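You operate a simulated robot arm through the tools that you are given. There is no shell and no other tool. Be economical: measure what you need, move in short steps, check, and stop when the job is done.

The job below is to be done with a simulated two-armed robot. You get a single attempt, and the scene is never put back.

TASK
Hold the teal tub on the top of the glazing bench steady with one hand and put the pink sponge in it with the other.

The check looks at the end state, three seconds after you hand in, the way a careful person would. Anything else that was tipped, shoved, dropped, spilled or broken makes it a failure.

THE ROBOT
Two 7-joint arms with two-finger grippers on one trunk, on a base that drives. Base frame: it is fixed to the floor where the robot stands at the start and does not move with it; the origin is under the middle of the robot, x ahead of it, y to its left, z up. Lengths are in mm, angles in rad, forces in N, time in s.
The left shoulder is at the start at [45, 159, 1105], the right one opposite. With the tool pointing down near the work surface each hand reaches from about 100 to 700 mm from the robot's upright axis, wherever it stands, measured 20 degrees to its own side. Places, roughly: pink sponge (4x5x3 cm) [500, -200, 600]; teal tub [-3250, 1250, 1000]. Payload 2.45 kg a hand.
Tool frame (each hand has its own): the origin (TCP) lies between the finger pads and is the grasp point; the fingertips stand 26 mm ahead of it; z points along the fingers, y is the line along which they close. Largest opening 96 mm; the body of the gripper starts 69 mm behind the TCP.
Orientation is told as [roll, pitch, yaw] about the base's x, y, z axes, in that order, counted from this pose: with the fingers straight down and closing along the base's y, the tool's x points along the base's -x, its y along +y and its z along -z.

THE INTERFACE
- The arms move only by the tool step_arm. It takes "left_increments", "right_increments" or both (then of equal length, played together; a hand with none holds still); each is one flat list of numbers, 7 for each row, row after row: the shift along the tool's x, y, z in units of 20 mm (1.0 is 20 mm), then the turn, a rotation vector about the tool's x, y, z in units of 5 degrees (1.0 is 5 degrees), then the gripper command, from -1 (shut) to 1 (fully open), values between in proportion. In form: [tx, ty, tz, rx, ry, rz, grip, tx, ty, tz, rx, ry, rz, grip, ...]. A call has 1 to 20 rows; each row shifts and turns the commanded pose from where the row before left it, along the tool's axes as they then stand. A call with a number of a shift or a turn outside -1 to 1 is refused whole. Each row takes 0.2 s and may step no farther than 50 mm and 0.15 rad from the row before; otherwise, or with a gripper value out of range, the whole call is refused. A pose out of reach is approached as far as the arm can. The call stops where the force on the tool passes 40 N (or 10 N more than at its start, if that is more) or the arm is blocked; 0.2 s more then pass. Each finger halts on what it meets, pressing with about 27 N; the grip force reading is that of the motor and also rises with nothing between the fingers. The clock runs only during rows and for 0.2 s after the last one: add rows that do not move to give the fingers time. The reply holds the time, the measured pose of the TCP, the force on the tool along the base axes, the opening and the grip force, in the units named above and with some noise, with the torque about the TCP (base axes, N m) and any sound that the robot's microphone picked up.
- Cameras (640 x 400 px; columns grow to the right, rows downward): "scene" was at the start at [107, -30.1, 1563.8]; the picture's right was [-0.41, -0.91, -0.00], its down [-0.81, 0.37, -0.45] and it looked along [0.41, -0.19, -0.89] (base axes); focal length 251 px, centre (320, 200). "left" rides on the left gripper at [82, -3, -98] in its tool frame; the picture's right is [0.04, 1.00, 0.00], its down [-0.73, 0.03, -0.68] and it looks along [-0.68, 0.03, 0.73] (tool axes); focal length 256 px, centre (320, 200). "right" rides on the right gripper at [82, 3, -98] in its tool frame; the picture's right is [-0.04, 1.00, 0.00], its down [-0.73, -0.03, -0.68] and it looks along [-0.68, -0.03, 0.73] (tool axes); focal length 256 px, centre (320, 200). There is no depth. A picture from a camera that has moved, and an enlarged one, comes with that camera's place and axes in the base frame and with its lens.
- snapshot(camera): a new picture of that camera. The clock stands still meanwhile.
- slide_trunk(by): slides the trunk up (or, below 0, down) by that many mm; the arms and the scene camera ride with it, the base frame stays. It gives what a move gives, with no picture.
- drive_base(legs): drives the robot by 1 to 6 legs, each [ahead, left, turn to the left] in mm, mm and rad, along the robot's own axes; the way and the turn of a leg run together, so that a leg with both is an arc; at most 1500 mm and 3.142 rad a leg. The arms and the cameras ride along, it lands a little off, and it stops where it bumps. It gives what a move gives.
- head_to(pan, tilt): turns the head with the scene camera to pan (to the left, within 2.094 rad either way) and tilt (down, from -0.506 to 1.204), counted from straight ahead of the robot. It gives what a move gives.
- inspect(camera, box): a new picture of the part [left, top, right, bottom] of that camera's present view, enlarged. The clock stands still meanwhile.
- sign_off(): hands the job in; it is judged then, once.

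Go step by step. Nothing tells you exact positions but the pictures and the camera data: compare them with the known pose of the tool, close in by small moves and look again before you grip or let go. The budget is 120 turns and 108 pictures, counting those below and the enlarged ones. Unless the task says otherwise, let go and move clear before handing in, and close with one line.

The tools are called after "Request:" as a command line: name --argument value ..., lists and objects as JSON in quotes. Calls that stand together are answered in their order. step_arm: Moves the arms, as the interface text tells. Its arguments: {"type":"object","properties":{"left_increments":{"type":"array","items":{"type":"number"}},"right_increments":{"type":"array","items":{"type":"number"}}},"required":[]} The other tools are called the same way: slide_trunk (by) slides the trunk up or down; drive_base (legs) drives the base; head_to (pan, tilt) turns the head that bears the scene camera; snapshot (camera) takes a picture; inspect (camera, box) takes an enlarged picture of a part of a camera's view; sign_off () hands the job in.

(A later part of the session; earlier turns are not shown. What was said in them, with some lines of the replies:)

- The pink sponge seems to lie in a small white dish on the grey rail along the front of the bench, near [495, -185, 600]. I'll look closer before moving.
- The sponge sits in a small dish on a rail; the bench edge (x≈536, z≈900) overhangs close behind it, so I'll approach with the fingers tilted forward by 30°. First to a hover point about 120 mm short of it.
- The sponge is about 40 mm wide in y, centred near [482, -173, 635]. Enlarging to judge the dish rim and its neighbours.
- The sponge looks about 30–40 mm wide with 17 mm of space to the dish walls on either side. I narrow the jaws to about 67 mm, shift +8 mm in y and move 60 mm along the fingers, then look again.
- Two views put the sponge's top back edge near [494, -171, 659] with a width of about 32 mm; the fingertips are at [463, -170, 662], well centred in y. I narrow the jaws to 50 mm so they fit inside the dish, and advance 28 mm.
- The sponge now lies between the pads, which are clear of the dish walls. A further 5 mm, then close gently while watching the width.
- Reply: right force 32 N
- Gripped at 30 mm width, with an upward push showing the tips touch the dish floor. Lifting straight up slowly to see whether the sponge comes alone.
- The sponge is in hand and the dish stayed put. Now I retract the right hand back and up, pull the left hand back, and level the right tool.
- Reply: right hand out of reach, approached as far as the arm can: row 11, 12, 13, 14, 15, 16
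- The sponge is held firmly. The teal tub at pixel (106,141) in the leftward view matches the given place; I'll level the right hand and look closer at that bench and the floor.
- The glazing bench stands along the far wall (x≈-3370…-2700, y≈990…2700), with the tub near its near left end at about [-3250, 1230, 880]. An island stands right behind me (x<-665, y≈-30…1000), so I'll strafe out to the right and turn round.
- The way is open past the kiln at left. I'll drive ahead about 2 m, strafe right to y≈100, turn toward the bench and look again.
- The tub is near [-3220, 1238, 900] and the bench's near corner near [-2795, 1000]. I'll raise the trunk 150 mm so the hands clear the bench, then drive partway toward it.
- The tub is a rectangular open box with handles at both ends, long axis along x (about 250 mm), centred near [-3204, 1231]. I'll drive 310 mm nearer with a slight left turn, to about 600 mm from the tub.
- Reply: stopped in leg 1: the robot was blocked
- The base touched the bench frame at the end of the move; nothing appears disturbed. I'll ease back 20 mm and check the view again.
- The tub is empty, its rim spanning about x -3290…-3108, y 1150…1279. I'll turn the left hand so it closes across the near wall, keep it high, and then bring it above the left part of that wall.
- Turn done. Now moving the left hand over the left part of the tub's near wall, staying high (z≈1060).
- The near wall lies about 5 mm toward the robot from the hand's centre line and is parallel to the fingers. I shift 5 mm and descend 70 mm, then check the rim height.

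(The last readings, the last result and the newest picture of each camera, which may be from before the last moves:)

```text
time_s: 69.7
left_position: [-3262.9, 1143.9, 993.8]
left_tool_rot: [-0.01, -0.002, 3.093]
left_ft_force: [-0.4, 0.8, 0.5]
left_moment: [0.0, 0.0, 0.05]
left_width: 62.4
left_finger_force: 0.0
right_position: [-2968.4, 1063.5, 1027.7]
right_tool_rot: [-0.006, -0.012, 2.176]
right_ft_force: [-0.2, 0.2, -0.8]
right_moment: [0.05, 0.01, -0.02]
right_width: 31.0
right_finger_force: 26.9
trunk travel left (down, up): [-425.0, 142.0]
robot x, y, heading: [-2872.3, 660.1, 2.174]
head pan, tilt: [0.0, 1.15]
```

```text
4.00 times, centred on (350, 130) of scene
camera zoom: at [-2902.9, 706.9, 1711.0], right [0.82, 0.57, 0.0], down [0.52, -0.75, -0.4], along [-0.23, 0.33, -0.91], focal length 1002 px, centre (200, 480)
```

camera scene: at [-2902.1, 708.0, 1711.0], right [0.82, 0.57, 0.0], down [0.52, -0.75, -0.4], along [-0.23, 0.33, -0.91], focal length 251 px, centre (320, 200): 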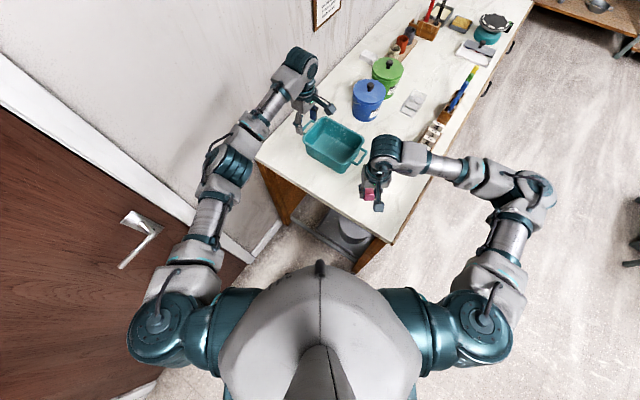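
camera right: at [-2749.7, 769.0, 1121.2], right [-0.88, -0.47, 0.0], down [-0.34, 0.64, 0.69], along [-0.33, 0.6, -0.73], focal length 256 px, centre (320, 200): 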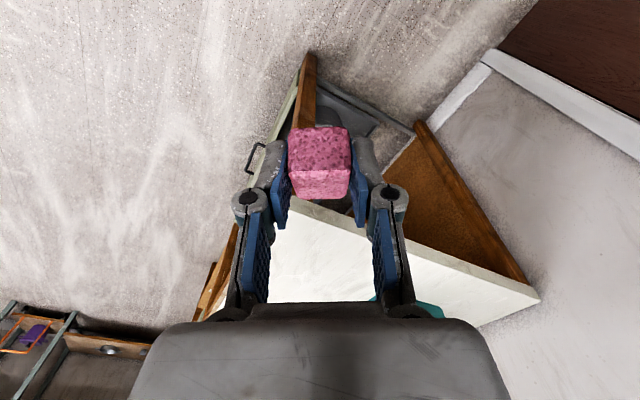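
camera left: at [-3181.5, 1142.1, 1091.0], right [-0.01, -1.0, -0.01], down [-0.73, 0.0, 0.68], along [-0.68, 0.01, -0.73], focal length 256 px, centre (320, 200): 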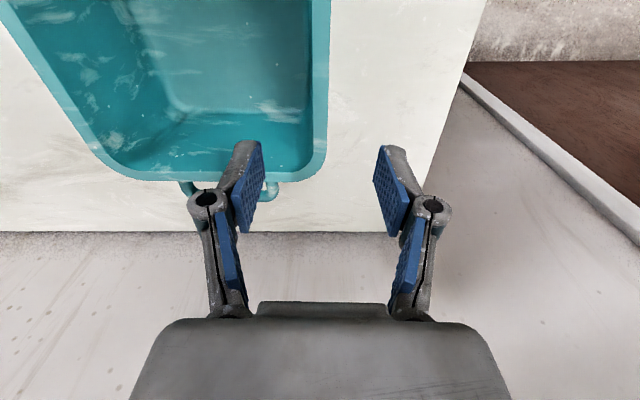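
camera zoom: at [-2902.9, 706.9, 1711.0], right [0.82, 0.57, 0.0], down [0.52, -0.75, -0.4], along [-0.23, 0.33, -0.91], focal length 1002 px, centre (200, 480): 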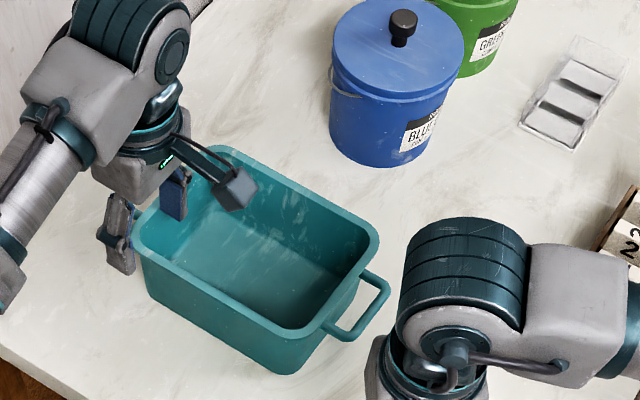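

The wall is now centred between the fingers and the rim is at roughly z≈950. Descending 38 mm so the tips straddle the wall.

Request:
step_arm --left_increments '[0, 0, 0.7, 0, 0, 0, 0.3, 0, 0, 0.6, 0, 0, 0, 0.3, 0, 0, 0.6, 0, 0, 0, 0.3]'

Request:
snapshot --camera "left"

Request:
inspect --camera "scene" --box '[270, 80, 430, 180]'

```text
time_s: 70.5
left_position: [-3263.6, 1143.5, 955.3]
left_tool_rot: [-0.009, -0.001, 3.092]
left_ft_force: [0.6, -0.4, -0.4]
left_moment: [-0.02, 0.01, 0.01]
left_width: 62.4
left_finger_force: 0.1
right_position: [-2969.0, 1062.7, 1025.5]
right_tool_rot: [-0.004, -0.013, 2.173]
right_ft_force: [1.0, -0.2, -0.5]
right_moment: [-0.01, -0.01, 0.0]
right_width: 30.7
right_finger_force: 27.2
trunk travel left (down, up): [-425.0, 142.0]
robot x, y, heading: [-2875.8, 664.7, 2.175]
head pan, tilt: [0.0, 1.15]
```

```text
72 pictures are left
camera left: at [-3182.4, 1142.7, 1053.1], right [-0.01, -1.0, -0.01], down [-0.73, 0.0, 0.68], along [-0.68, 0.01, -0.73], focal length 256 px, centre (320, 200)
```

left: 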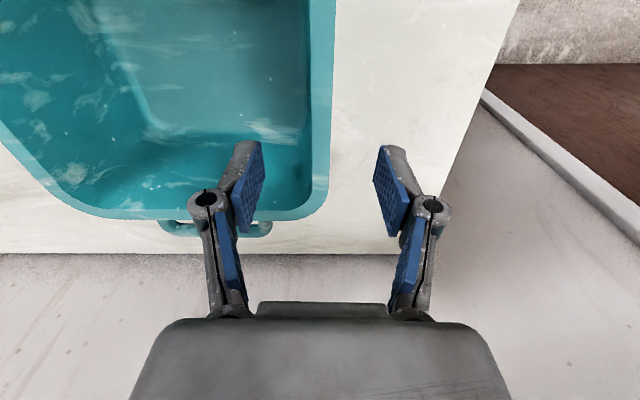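

```text
4.00 times, centred on (350, 130) of scene
camera zoom: at [-2902.6, 706.7, 1711.0], right [0.82, 0.57, 0.0], down [0.52, -0.75, -0.4], along [-0.23, 0.33, -0.91], focal length 1002 px, centre (200, 480)
```

zoom: 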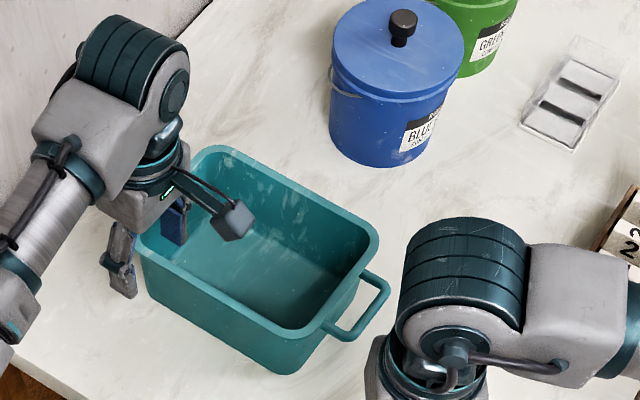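

The wall is centred in the jaws with the tips about 23 mm below the rim. Going 5 mm deeper and closing gently.

Request:
step_arm --left_increments '[0, 0, 0.25, 0, 0, 0, 0.3, 0, 0, 0, 0, 0, 0, -0.3, 0, 0, 0, 0, 0, 0, -0.6, 0, 0, 0, 0, 0, 0, -0.8, 0, 0, 0, 0, 0, 0, -1, 0, 0, 0, 0, 0, 0, -1]'

Request:
snapshot --camera "left"

Request:
inspect --camera "scene" --box '[270, 80, 430, 180]'

```text
time_s: 71.9
left_position: [-3265.7, 1145.2, 951.2]
left_tool_rot: [-0.009, 0.0, 3.093]
left_ft_force: [0.5, 0.8, 2.0]
left_moment: [0.43, -0.25, 0.13]
left_width: 6.1
left_finger_force: 27.8
right_position: [-2967.9, 1062.3, 1025.7]
right_tool_rot: [-0.004, -0.012, 2.175]
right_ft_force: [0.6, -0.3, -0.8]
right_moment: [0.01, 0.01, -0.02]
right_width: 30.6
right_finger_force: 26.5
trunk travel left (down, up): [-425.0, 142.0]
robot x, y, heading: [-2873.6, 662.1, 2.182]
head pan, tilt: [0.0, 1.15]
```

```text
70 pictures are left
camera left: at [-3182.5, 1142.8, 1048.3], right [-0.01, -1.0, -0.01], down [-0.73, 0.0, 0.68], along [-0.68, 0.01, -0.73], focal length 256 px, centre (320, 200)
```

left: 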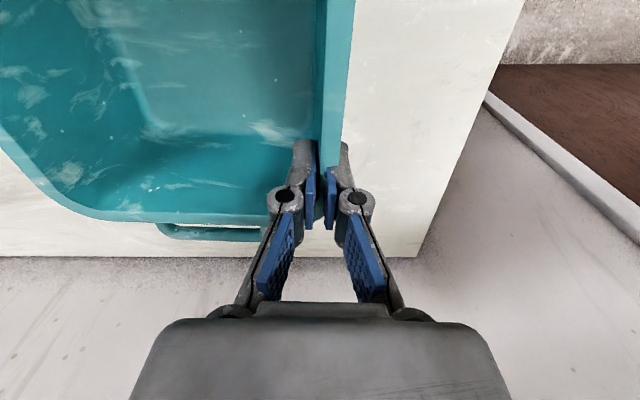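

```text
4.00 times, centred on (350, 130) of scene
camera zoom: at [-2902.5, 706.5, 1711.1], right [0.82, 0.57, 0.0], down [0.52, -0.75, -0.4], along [-0.23, 0.33, -0.91], focal length 1002 px, centre (200, 480)
```

zoom: 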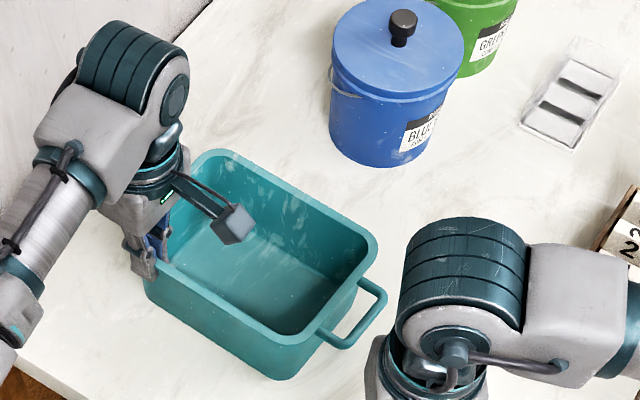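

The tub is held firmly. Now bringing the right hand with the sponge over the tub's right half at the present height, stopping partway to check clearance.

Request:
step_arm --right_increments '[-0.963, 0.282, 0, 0, 0, 0, -1, -0.963, 0.282, 0, 0, 0, 0, -1, -0.963, 0.282, 0, 0, 0, 0, -1, -0.963, 0.282, 0, 0, 0, 0, -1, -0.963, 0.282, 0, 0, 0, 0, -1, -0.963, 0.282, 0, 0, 0, 0, -1, -0.963, 0.282, 0, 0, 0, 0, -1, -0.963, 0.282, 0, 0, 0, 0, -1]'

Request:
snapshot --camera "right"

Request:
snapshot --camera "scene"

```text
time_s: 73.7
left_position: [-3264.0, 1144.3, 950.1]
left_tool_rot: [-0.008, 0.0, 3.09]
left_ft_force: [-0.2, 1.0, 1.8]
left_moment: [0.43, 0.23, 0.01]
left_width: 6.1
left_finger_force: 26.5
right_position: [-3091.1, 1164.9, 1028.3]
right_tool_rot: [-0.005, -0.011, 2.174]
right_ft_force: [-0.2, -0.3, -0.2]
right_moment: [0.0, 0.0, -0.02]
right_width: 30.8
right_finger_force: 26.7
trunk travel left (down, up): [-425.0, 142.0]
robot x, y, heading: [-2876.8, 660.6, 2.176]
head pan, tilt: [0.0, 1.15]
```

```text
68 pictures are left
camera right: at [-3048.3, 1094.8, 1124.8], right [-0.84, -0.53, -0.01], down [-0.39, 0.61, 0.69], along [-0.36, 0.58, -0.73], focal length 256 px, centre (320, 200)
```

right: 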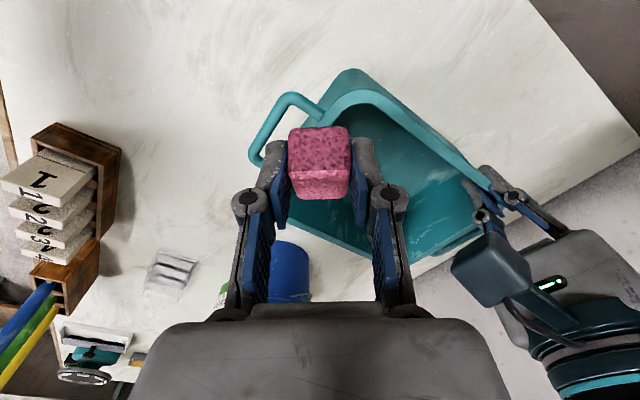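

```text
67 pictures are left
camera scene: at [-2904.4, 706.1, 1711.1], right [0.82, 0.57, 0.0], down [0.52, -0.75, -0.4], along [-0.23, 0.33, -0.91], focal length 251 px, centre (320, 200)
```

scene: 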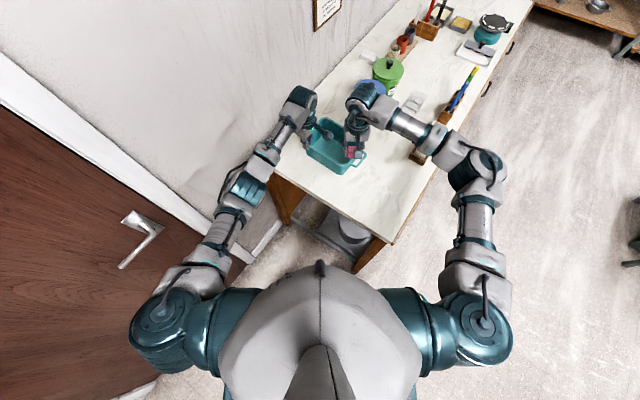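

Clearance to the left hand is good. Continuing about 65 mm further to sit above the right half of the tub's inside.

Request:
step_arm --right_increments '[-0.963, 0.282, 0, 0, 0, 0, -1, -0.963, 0.282, 0, 0, 0, 0, -1, -0.963, 0.282, 0, 0, 0, 0, -1, -0.4, 0.2, 0, 0, 0, 0, -1]'

Request:
snapshot --camera "right"

Request:
inspect --camera "scene" --box '[270, 80, 430, 180]'

Request:
snapshot --camera "left"

```text
time_s: 74.7
left_position: [-3264.3, 1144.9, 950.5]
left_tool_rot: [-0.008, 0.0, 3.093]
left_ft_force: [1.0, 0.1, 2.2]
left_moment: [0.41, 0.2, -0.02]
left_width: 6.1
left_finger_force: 27.0
right_position: [-3146.6, 1206.8, 1029.3]
right_tool_rot: [-0.006, -0.012, 2.174]
right_ft_force: [-0.3, -0.3, -1.1]
right_moment: [-0.02, 0.0, 0.0]
right_width: 30.5
right_finger_force: 27.4
trunk travel left (down, up): [-425.0, 142.0]
robot x, y, heading: [-2876.5, 663.8, 2.178]
head pan, tilt: [0.0, 1.15]
```

```text
66 pictures are left
camera right: at [-3104.4, 1136.4, 1125.0], right [-0.84, -0.53, -0.01], down [-0.39, 0.61, 0.69], along [-0.36, 0.58, -0.73], focal length 256 px, centre (320, 200)
```

right: 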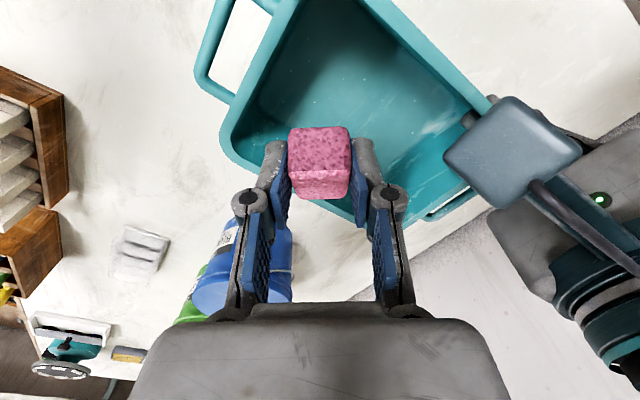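

```text
4.00 times, centred on (350, 130) of scene
camera zoom: at [-2904.6, 706.1, 1711.0], right [0.82, 0.57, 0.0], down [0.52, -0.75, -0.4], along [-0.23, 0.33, -0.91], focal length 1002 px, centre (200, 480)
```

zoom: 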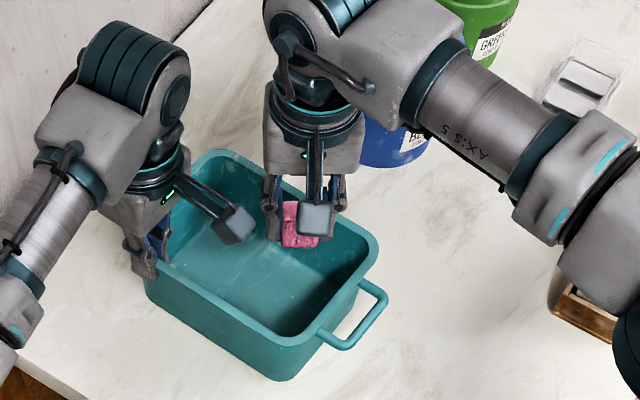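

```text
64 pictures are left
camera left: at [-3183.0, 1142.3, 1048.2], right [-0.01, -1.0, -0.01], down [-0.73, 0.0, 0.68], along [-0.68, 0.01, -0.73], focal length 256 px, centre (320, 200)
```

left: 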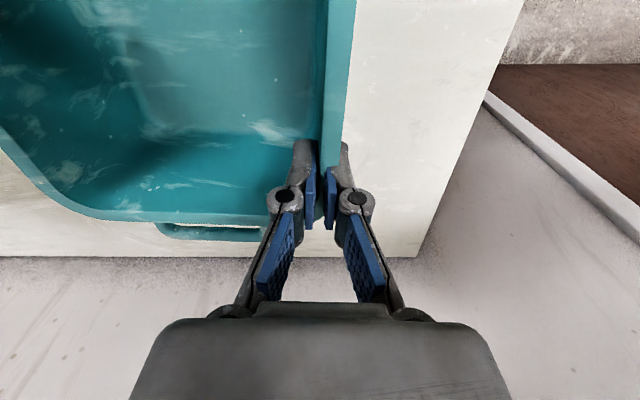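

Straight below the sponge is the tub floor, well inside the walls. I shift 15 mm away from the left hand's camera and lower 55 mm.

Request:
step_arm --right_increments '[-0.75, 0, 0, 0, 0, 0, -1, 0, 0, 0.7, 0, 0, 0, -1, 0, 0, 0.7, 0, 0, 0, -1, 0, 0, 0.7, 0, 0, 0, -1, 0, 0, 0.65, 0, 0, 0, -1]'

Request:
snapshot --camera "right"

Request:
inspect --camera "scene" --box '[270, 80, 430, 180]'

```text
time_s: 75.9
left_position: [-3265.4, 1144.6, 950.6]
left_tool_rot: [-0.008, 0.0, 3.092]
left_ft_force: [-0.1, 0.2, 2.0]
left_moment: [0.38, -0.04, -0.08]
left_width: 6.1
left_finger_force: 27.6
right_position: [-3157.9, 1219.4, 974.0]
right_tool_rot: [-0.006, -0.013, 2.176]
right_ft_force: [0.0, 0.0, -0.9]
right_moment: [0.02, 0.02, -0.03]
right_width: 30.8
right_finger_force: 27.5
trunk travel left (down, up): [-425.0, 142.0]
robot x, y, heading: [-2873.5, 658.9, 2.174]
head pan, tilt: [0.0, 1.15]
```

```text
63 pictures are left
camera right: at [-3114.3, 1150.5, 1070.8], right [-0.84, -0.54, -0.01], down [-0.39, 0.61, 0.69], along [-0.36, 0.58, -0.73], focal length 256 px, centre (320, 200)
```

right: 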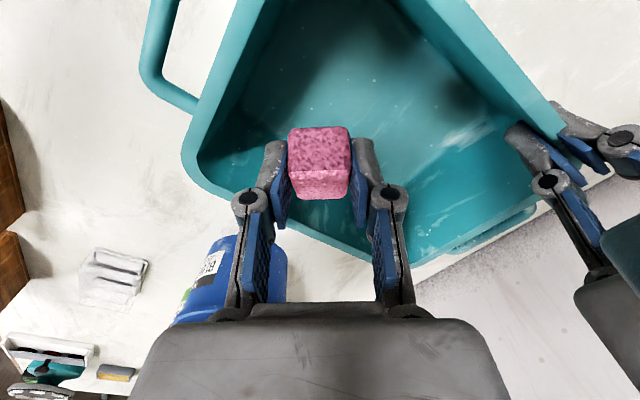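

```text
4.00 times, centred on (350, 130) of scene
camera zoom: at [-2904.4, 706.2, 1711.0], right [0.82, 0.57, 0.0], down [0.52, -0.75, -0.4], along [-0.23, 0.33, -0.91], focal length 1002 px, centre (200, 480)
```

zoom: 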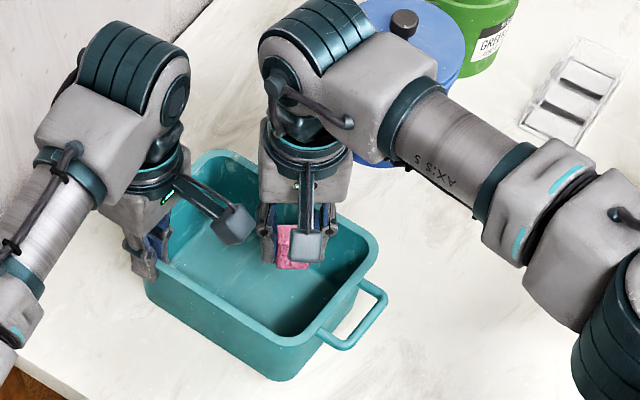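

The sponge is inside the tub over its floor with room all round. Lowering another 25 mm, then opening only part way.

Request:
step_arm --right_increments '[0, 0, 0.5, 0, 0, 0, -1, 0, 0, 0.5, 0, 0, 0, -1, 0, 0, 0.25, 0, 0, 0, -1, 0, 0, 0, 0, 0, 0, -1]'

Request:
snapshot --camera "right"

```text
time_s: 76.9
left_position: [-3263.9, 1144.5, 950.3]
left_tool_rot: [-0.01, 0.0, 3.092]
left_ft_force: [0.8, -0.9, 1.9]
left_moment: [0.37, -0.07, -0.06]
left_width: 6.0
left_finger_force: 26.5
right_position: [-3156.6, 1220.5, 949.9]
right_tool_rot: [-0.008, -0.01, 2.175]
right_ft_force: [0.6, 0.2, -0.4]
right_moment: [-0.02, 0.02, 0.03]
right_width: 30.9
right_finger_force: 27.2
trunk travel left (down, up): [-425.0, 142.0]
robot x, y, heading: [-2876.2, 660.2, 2.179]
head pan, tilt: [0.0, 1.15]
```

```text
61 pictures are left
camera right: at [-3114.1, 1150.0, 1046.1], right [-0.84, -0.53, -0.01], down [-0.39, 0.61, 0.69], along [-0.36, 0.58, -0.73], focal length 256 px, centre (320, 200)
```

right: 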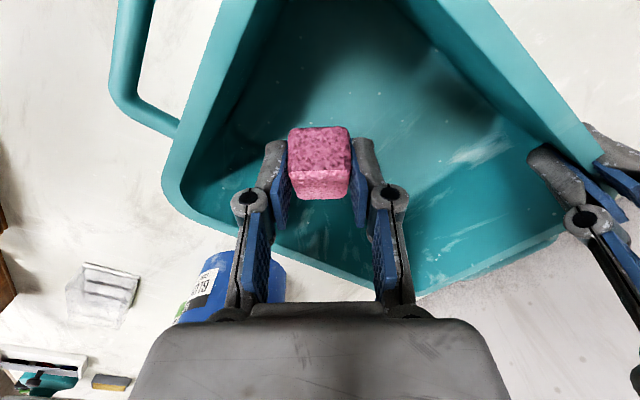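

Everything is clear of the walls and the sponge is a few centimetres above the floor. Opening to about 55 mm, then rising straight up.

Request:
step_arm --right_increments '[0, 0, 0, 0, 0, 0, 0.1, 0, 0, 0, 0, 0, 0, 0.1, 0, 0, 0, 0, 0, 0, 0.1, 0, 0, -0.6, 0, 0, 0, 0.1, 0, 0, -1, 0, 0, 0, 0.1, 0, 0, -1, 0, 0, 0, 0.1, 0, 0, -1, 0, 0, 0, 0.1, 0, 0, -1, 0, 0, 0, 0.1]'

Request:
snapshot --camera "right"

```text
time_s: 78.7
left_position: [-3264.7, 1144.6, 950.4]
left_tool_rot: [-0.01, 0.0, 3.093]
left_ft_force: [0.5, -1.9, 2.8]
left_moment: [0.41, -0.01, -0.04]
left_width: 5.8
left_finger_force: 27.4
right_position: [-3156.2, 1218.6, 1042.2]
right_tool_rot: [-0.008, -0.013, 2.177]
right_ft_force: [0.6, 0.3, -0.1]
right_moment: [0.0, -0.01, 0.02]
right_width: 52.6
right_finger_force: 0.0
trunk travel left (down, up): [-425.0, 142.0]
robot x, y, heading: [-2874.0, 658.4, 2.182]
head pan, tilt: [0.0, 1.15]
```

```text
60 pictures are left
camera right: at [-3112.6, 1148.4, 1139.0], right [-0.84, -0.53, -0.01], down [-0.39, 0.61, 0.69], along [-0.36, 0.58, -0.73], focal length 256 px, centre (320, 200)
```

right: 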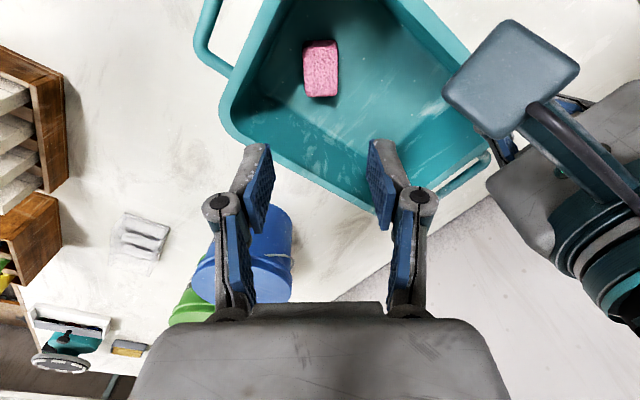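

The sponge lies on the tub floor. Now I draw the right hand back the way it came, still holding the tub with the left.

Request:
step_arm --right_increments '[0.963, -0.282, -0.3, 0, 0, 0, 0.1, 0.963, -0.282, -0.3, 0, 0, 0, 0.1, 0.963, -0.282, 0, 0, 0, 0, 0.1, 0.963, -0.282, 0, 0, 0, 0, 0.1, 0.963, -0.282, 0, 0, 0, 0, 0.1, 0.963, -0.282, 0, 0, 0, 0, 0.1, 0.963, -0.282, 0, 0, 0, 0, 0.1, 0.963, -0.282, 0, 0, 0, 0, 0.1, 0.963, -0.282, 0, 0, 0, 0, 0.1, 0.963, -0.282, 0, 0, 0, 0, 0.1, 0.963, -0.282, 0, 0, 0, 0, 0.1]'

Request:
step_arm --left_increments '[0, 0, 0, 0, 0, 0, -0.6, 0, 0, 0, 0, 0, 0, -0.2, 0, 0, 0, 0, 0, 0, 0.2, 0, 0, 0, 0, 0, 0, 0.2]'

Request:
snapshot --camera "left"

```text
time_s: 81.1
left_position: [-3263.6, 1144.8, 952.0]
left_tool_rot: [-0.008, -0.002, 3.093]
left_ft_force: [-0.5, -1.8, 2.8]
left_moment: [0.34, -0.14, 0.02]
left_width: 5.9
left_finger_force: 27.3
right_position: [-2983.8, 1081.1, 1052.5]
right_tool_rot: [-0.006, -0.012, 2.175]
right_ft_force: [-0.1, -0.4, 0.8]
right_moment: [-0.03, -0.04, 0.0]
right_width: 52.9
right_finger_force: 0.0
trunk travel left (down, up): [-425.0, 142.0]
robot x, y, heading: [-2874.6, 661.7, 2.18]
head pan, tilt: [0.0, 1.15]
```

```text
time_s: 82.1
left_position: [-3264.4, 1145.1, 950.0]
left_tool_rot: [-0.009, 0.001, 3.093]
left_ft_force: [1.0, -0.3, -0.6]
left_moment: [0.01, -0.01, 0.03]
left_width: 57.4
left_finger_force: 0.0
right_position: [-2984.0, 1080.3, 1051.4]
right_tool_rot: [-0.006, -0.011, 2.174]
right_ft_force: [0.4, -0.2, -0.2]
right_moment: [0.01, -0.01, -0.03]
right_width: 52.8
right_finger_force: 0.1
trunk travel left (down, up): [-425.0, 142.0]
robot x, y, heading: [-2875.6, 660.9, 2.178]
head pan, tilt: [0.0, 1.15]
```

```text
59 pictures are left
camera left: at [-3182.5, 1142.7, 1048.1], right [-0.01, -1.0, -0.01], down [-0.73, 0.0, 0.68], along [-0.68, 0.01, -0.73], focal length 256 px, centre (320, 200)
```

left: 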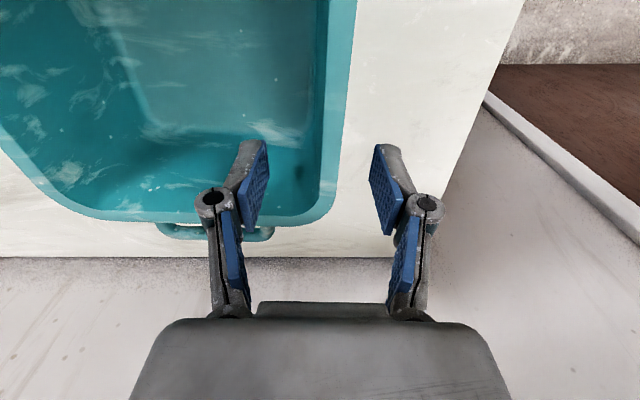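

The left jaws are clear of the wall on both sides. Lifting straight up, then back off toward the robot.

Request:
step_arm --left_increments '[0, 0, -0.7, 0, 0, 0, 0.2, 0, 0, -1, 0, 0, 0, 0.2, 0, 0, -1, 0, 0, 0, 0.2, 0, 0, -1, 0, 0, 0, 0.2, 0, 0, -1, 0, 0, 0, 0.2, 0, 0, -1, 0, 0, 0, 0.2, 0.2, 0.95, -0.3, 0, 0, 0, 0.2, 0.2, 0.95, -0.3, 0, 0, 0, 0.2, 0.2, 0.95, -0.3, 0, 0, 0, 0.2, 0.2, 0.95, -0.3, 0, 0, 0, 0.2, 0.2, 0.95, -0.3, 0, 0, 0, 0.2, 0.2, 0.95, -0.3, 0, 0, 0, 0.2, 0.2, 0.95, -0.3, 0, 0, 0, 0.2, 0.2, 0.95, -0.3, 0, 0, 0, 0.2, 0.2, 0.95, -0.3, 0, 0, 0, 0.2]'

Request:
snapshot --camera "scene"

Request:
inspect --camera "scene" --box '[270, 80, 430, 180]'

```text
time_s: 85.3
left_position: [-3236.4, 970.0, 1114.5]
left_tool_rot: [-0.009, 0.0, 3.092]
left_ft_force: [-0.6, 0.0, 0.2]
left_moment: [0.02, -0.01, -0.05]
left_width: 57.7
left_finger_force: 0.0
right_position: [-2985.7, 1079.8, 1051.4]
right_tool_rot: [-0.005, -0.013, 2.175]
right_ft_force: [-0.2, 0.7, -0.3]
right_moment: [0.02, -0.05, 0.04]
right_width: 52.7
right_finger_force: 0.0
trunk travel left (down, up): [-425.0, 142.0]
robot x, y, heading: [-2875.6, 662.1, 2.175]
head pan, tilt: [0.0, 1.15]
```

```text
58 pictures are left
camera scene: at [-2903.9, 704.0, 1711.1], right [0.82, 0.57, 0.0], down [0.52, -0.75, -0.41], along [-0.23, 0.33, -0.91], focal length 251 px, centre (320, 200)
```

scene: 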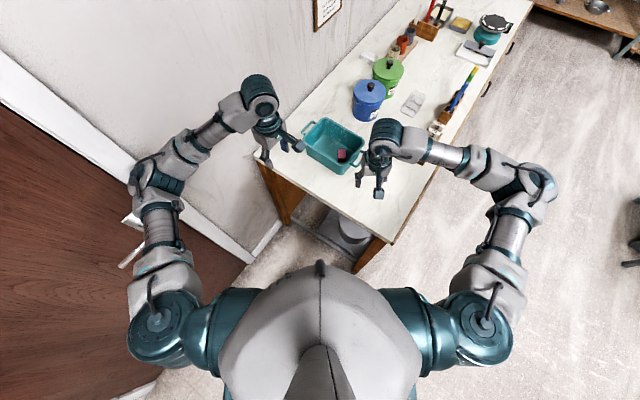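

```text
4.00 times, centred on (350, 130) of scene
camera zoom: at [-2903.9, 704.0, 1711.1], right [0.82, 0.57, 0.0], down [0.52, -0.75, -0.41], along [-0.23, 0.33, -0.91], focal length 1002 px, centre (200, 480)
```

zoom: 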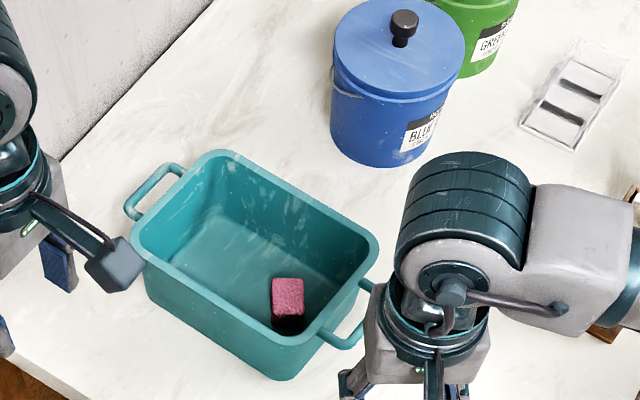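

The sponge rests in the tub, which is upright and in its place. Both hands are empty and clear, and nothing else has been disturbed, so I'm handing in.

Request:
sign_off

```text
The job is handed in.
```

The pink sponge is in the teal tub on the glazing bench; I held the tub with the left hand while the right hand put the sponge in, then let go and moved both hands clear. The grip drew the tub about 6 mm towards me, and the base lightly bumped the bench frame while driving up, but the pictures show nothing tipped or displaced.
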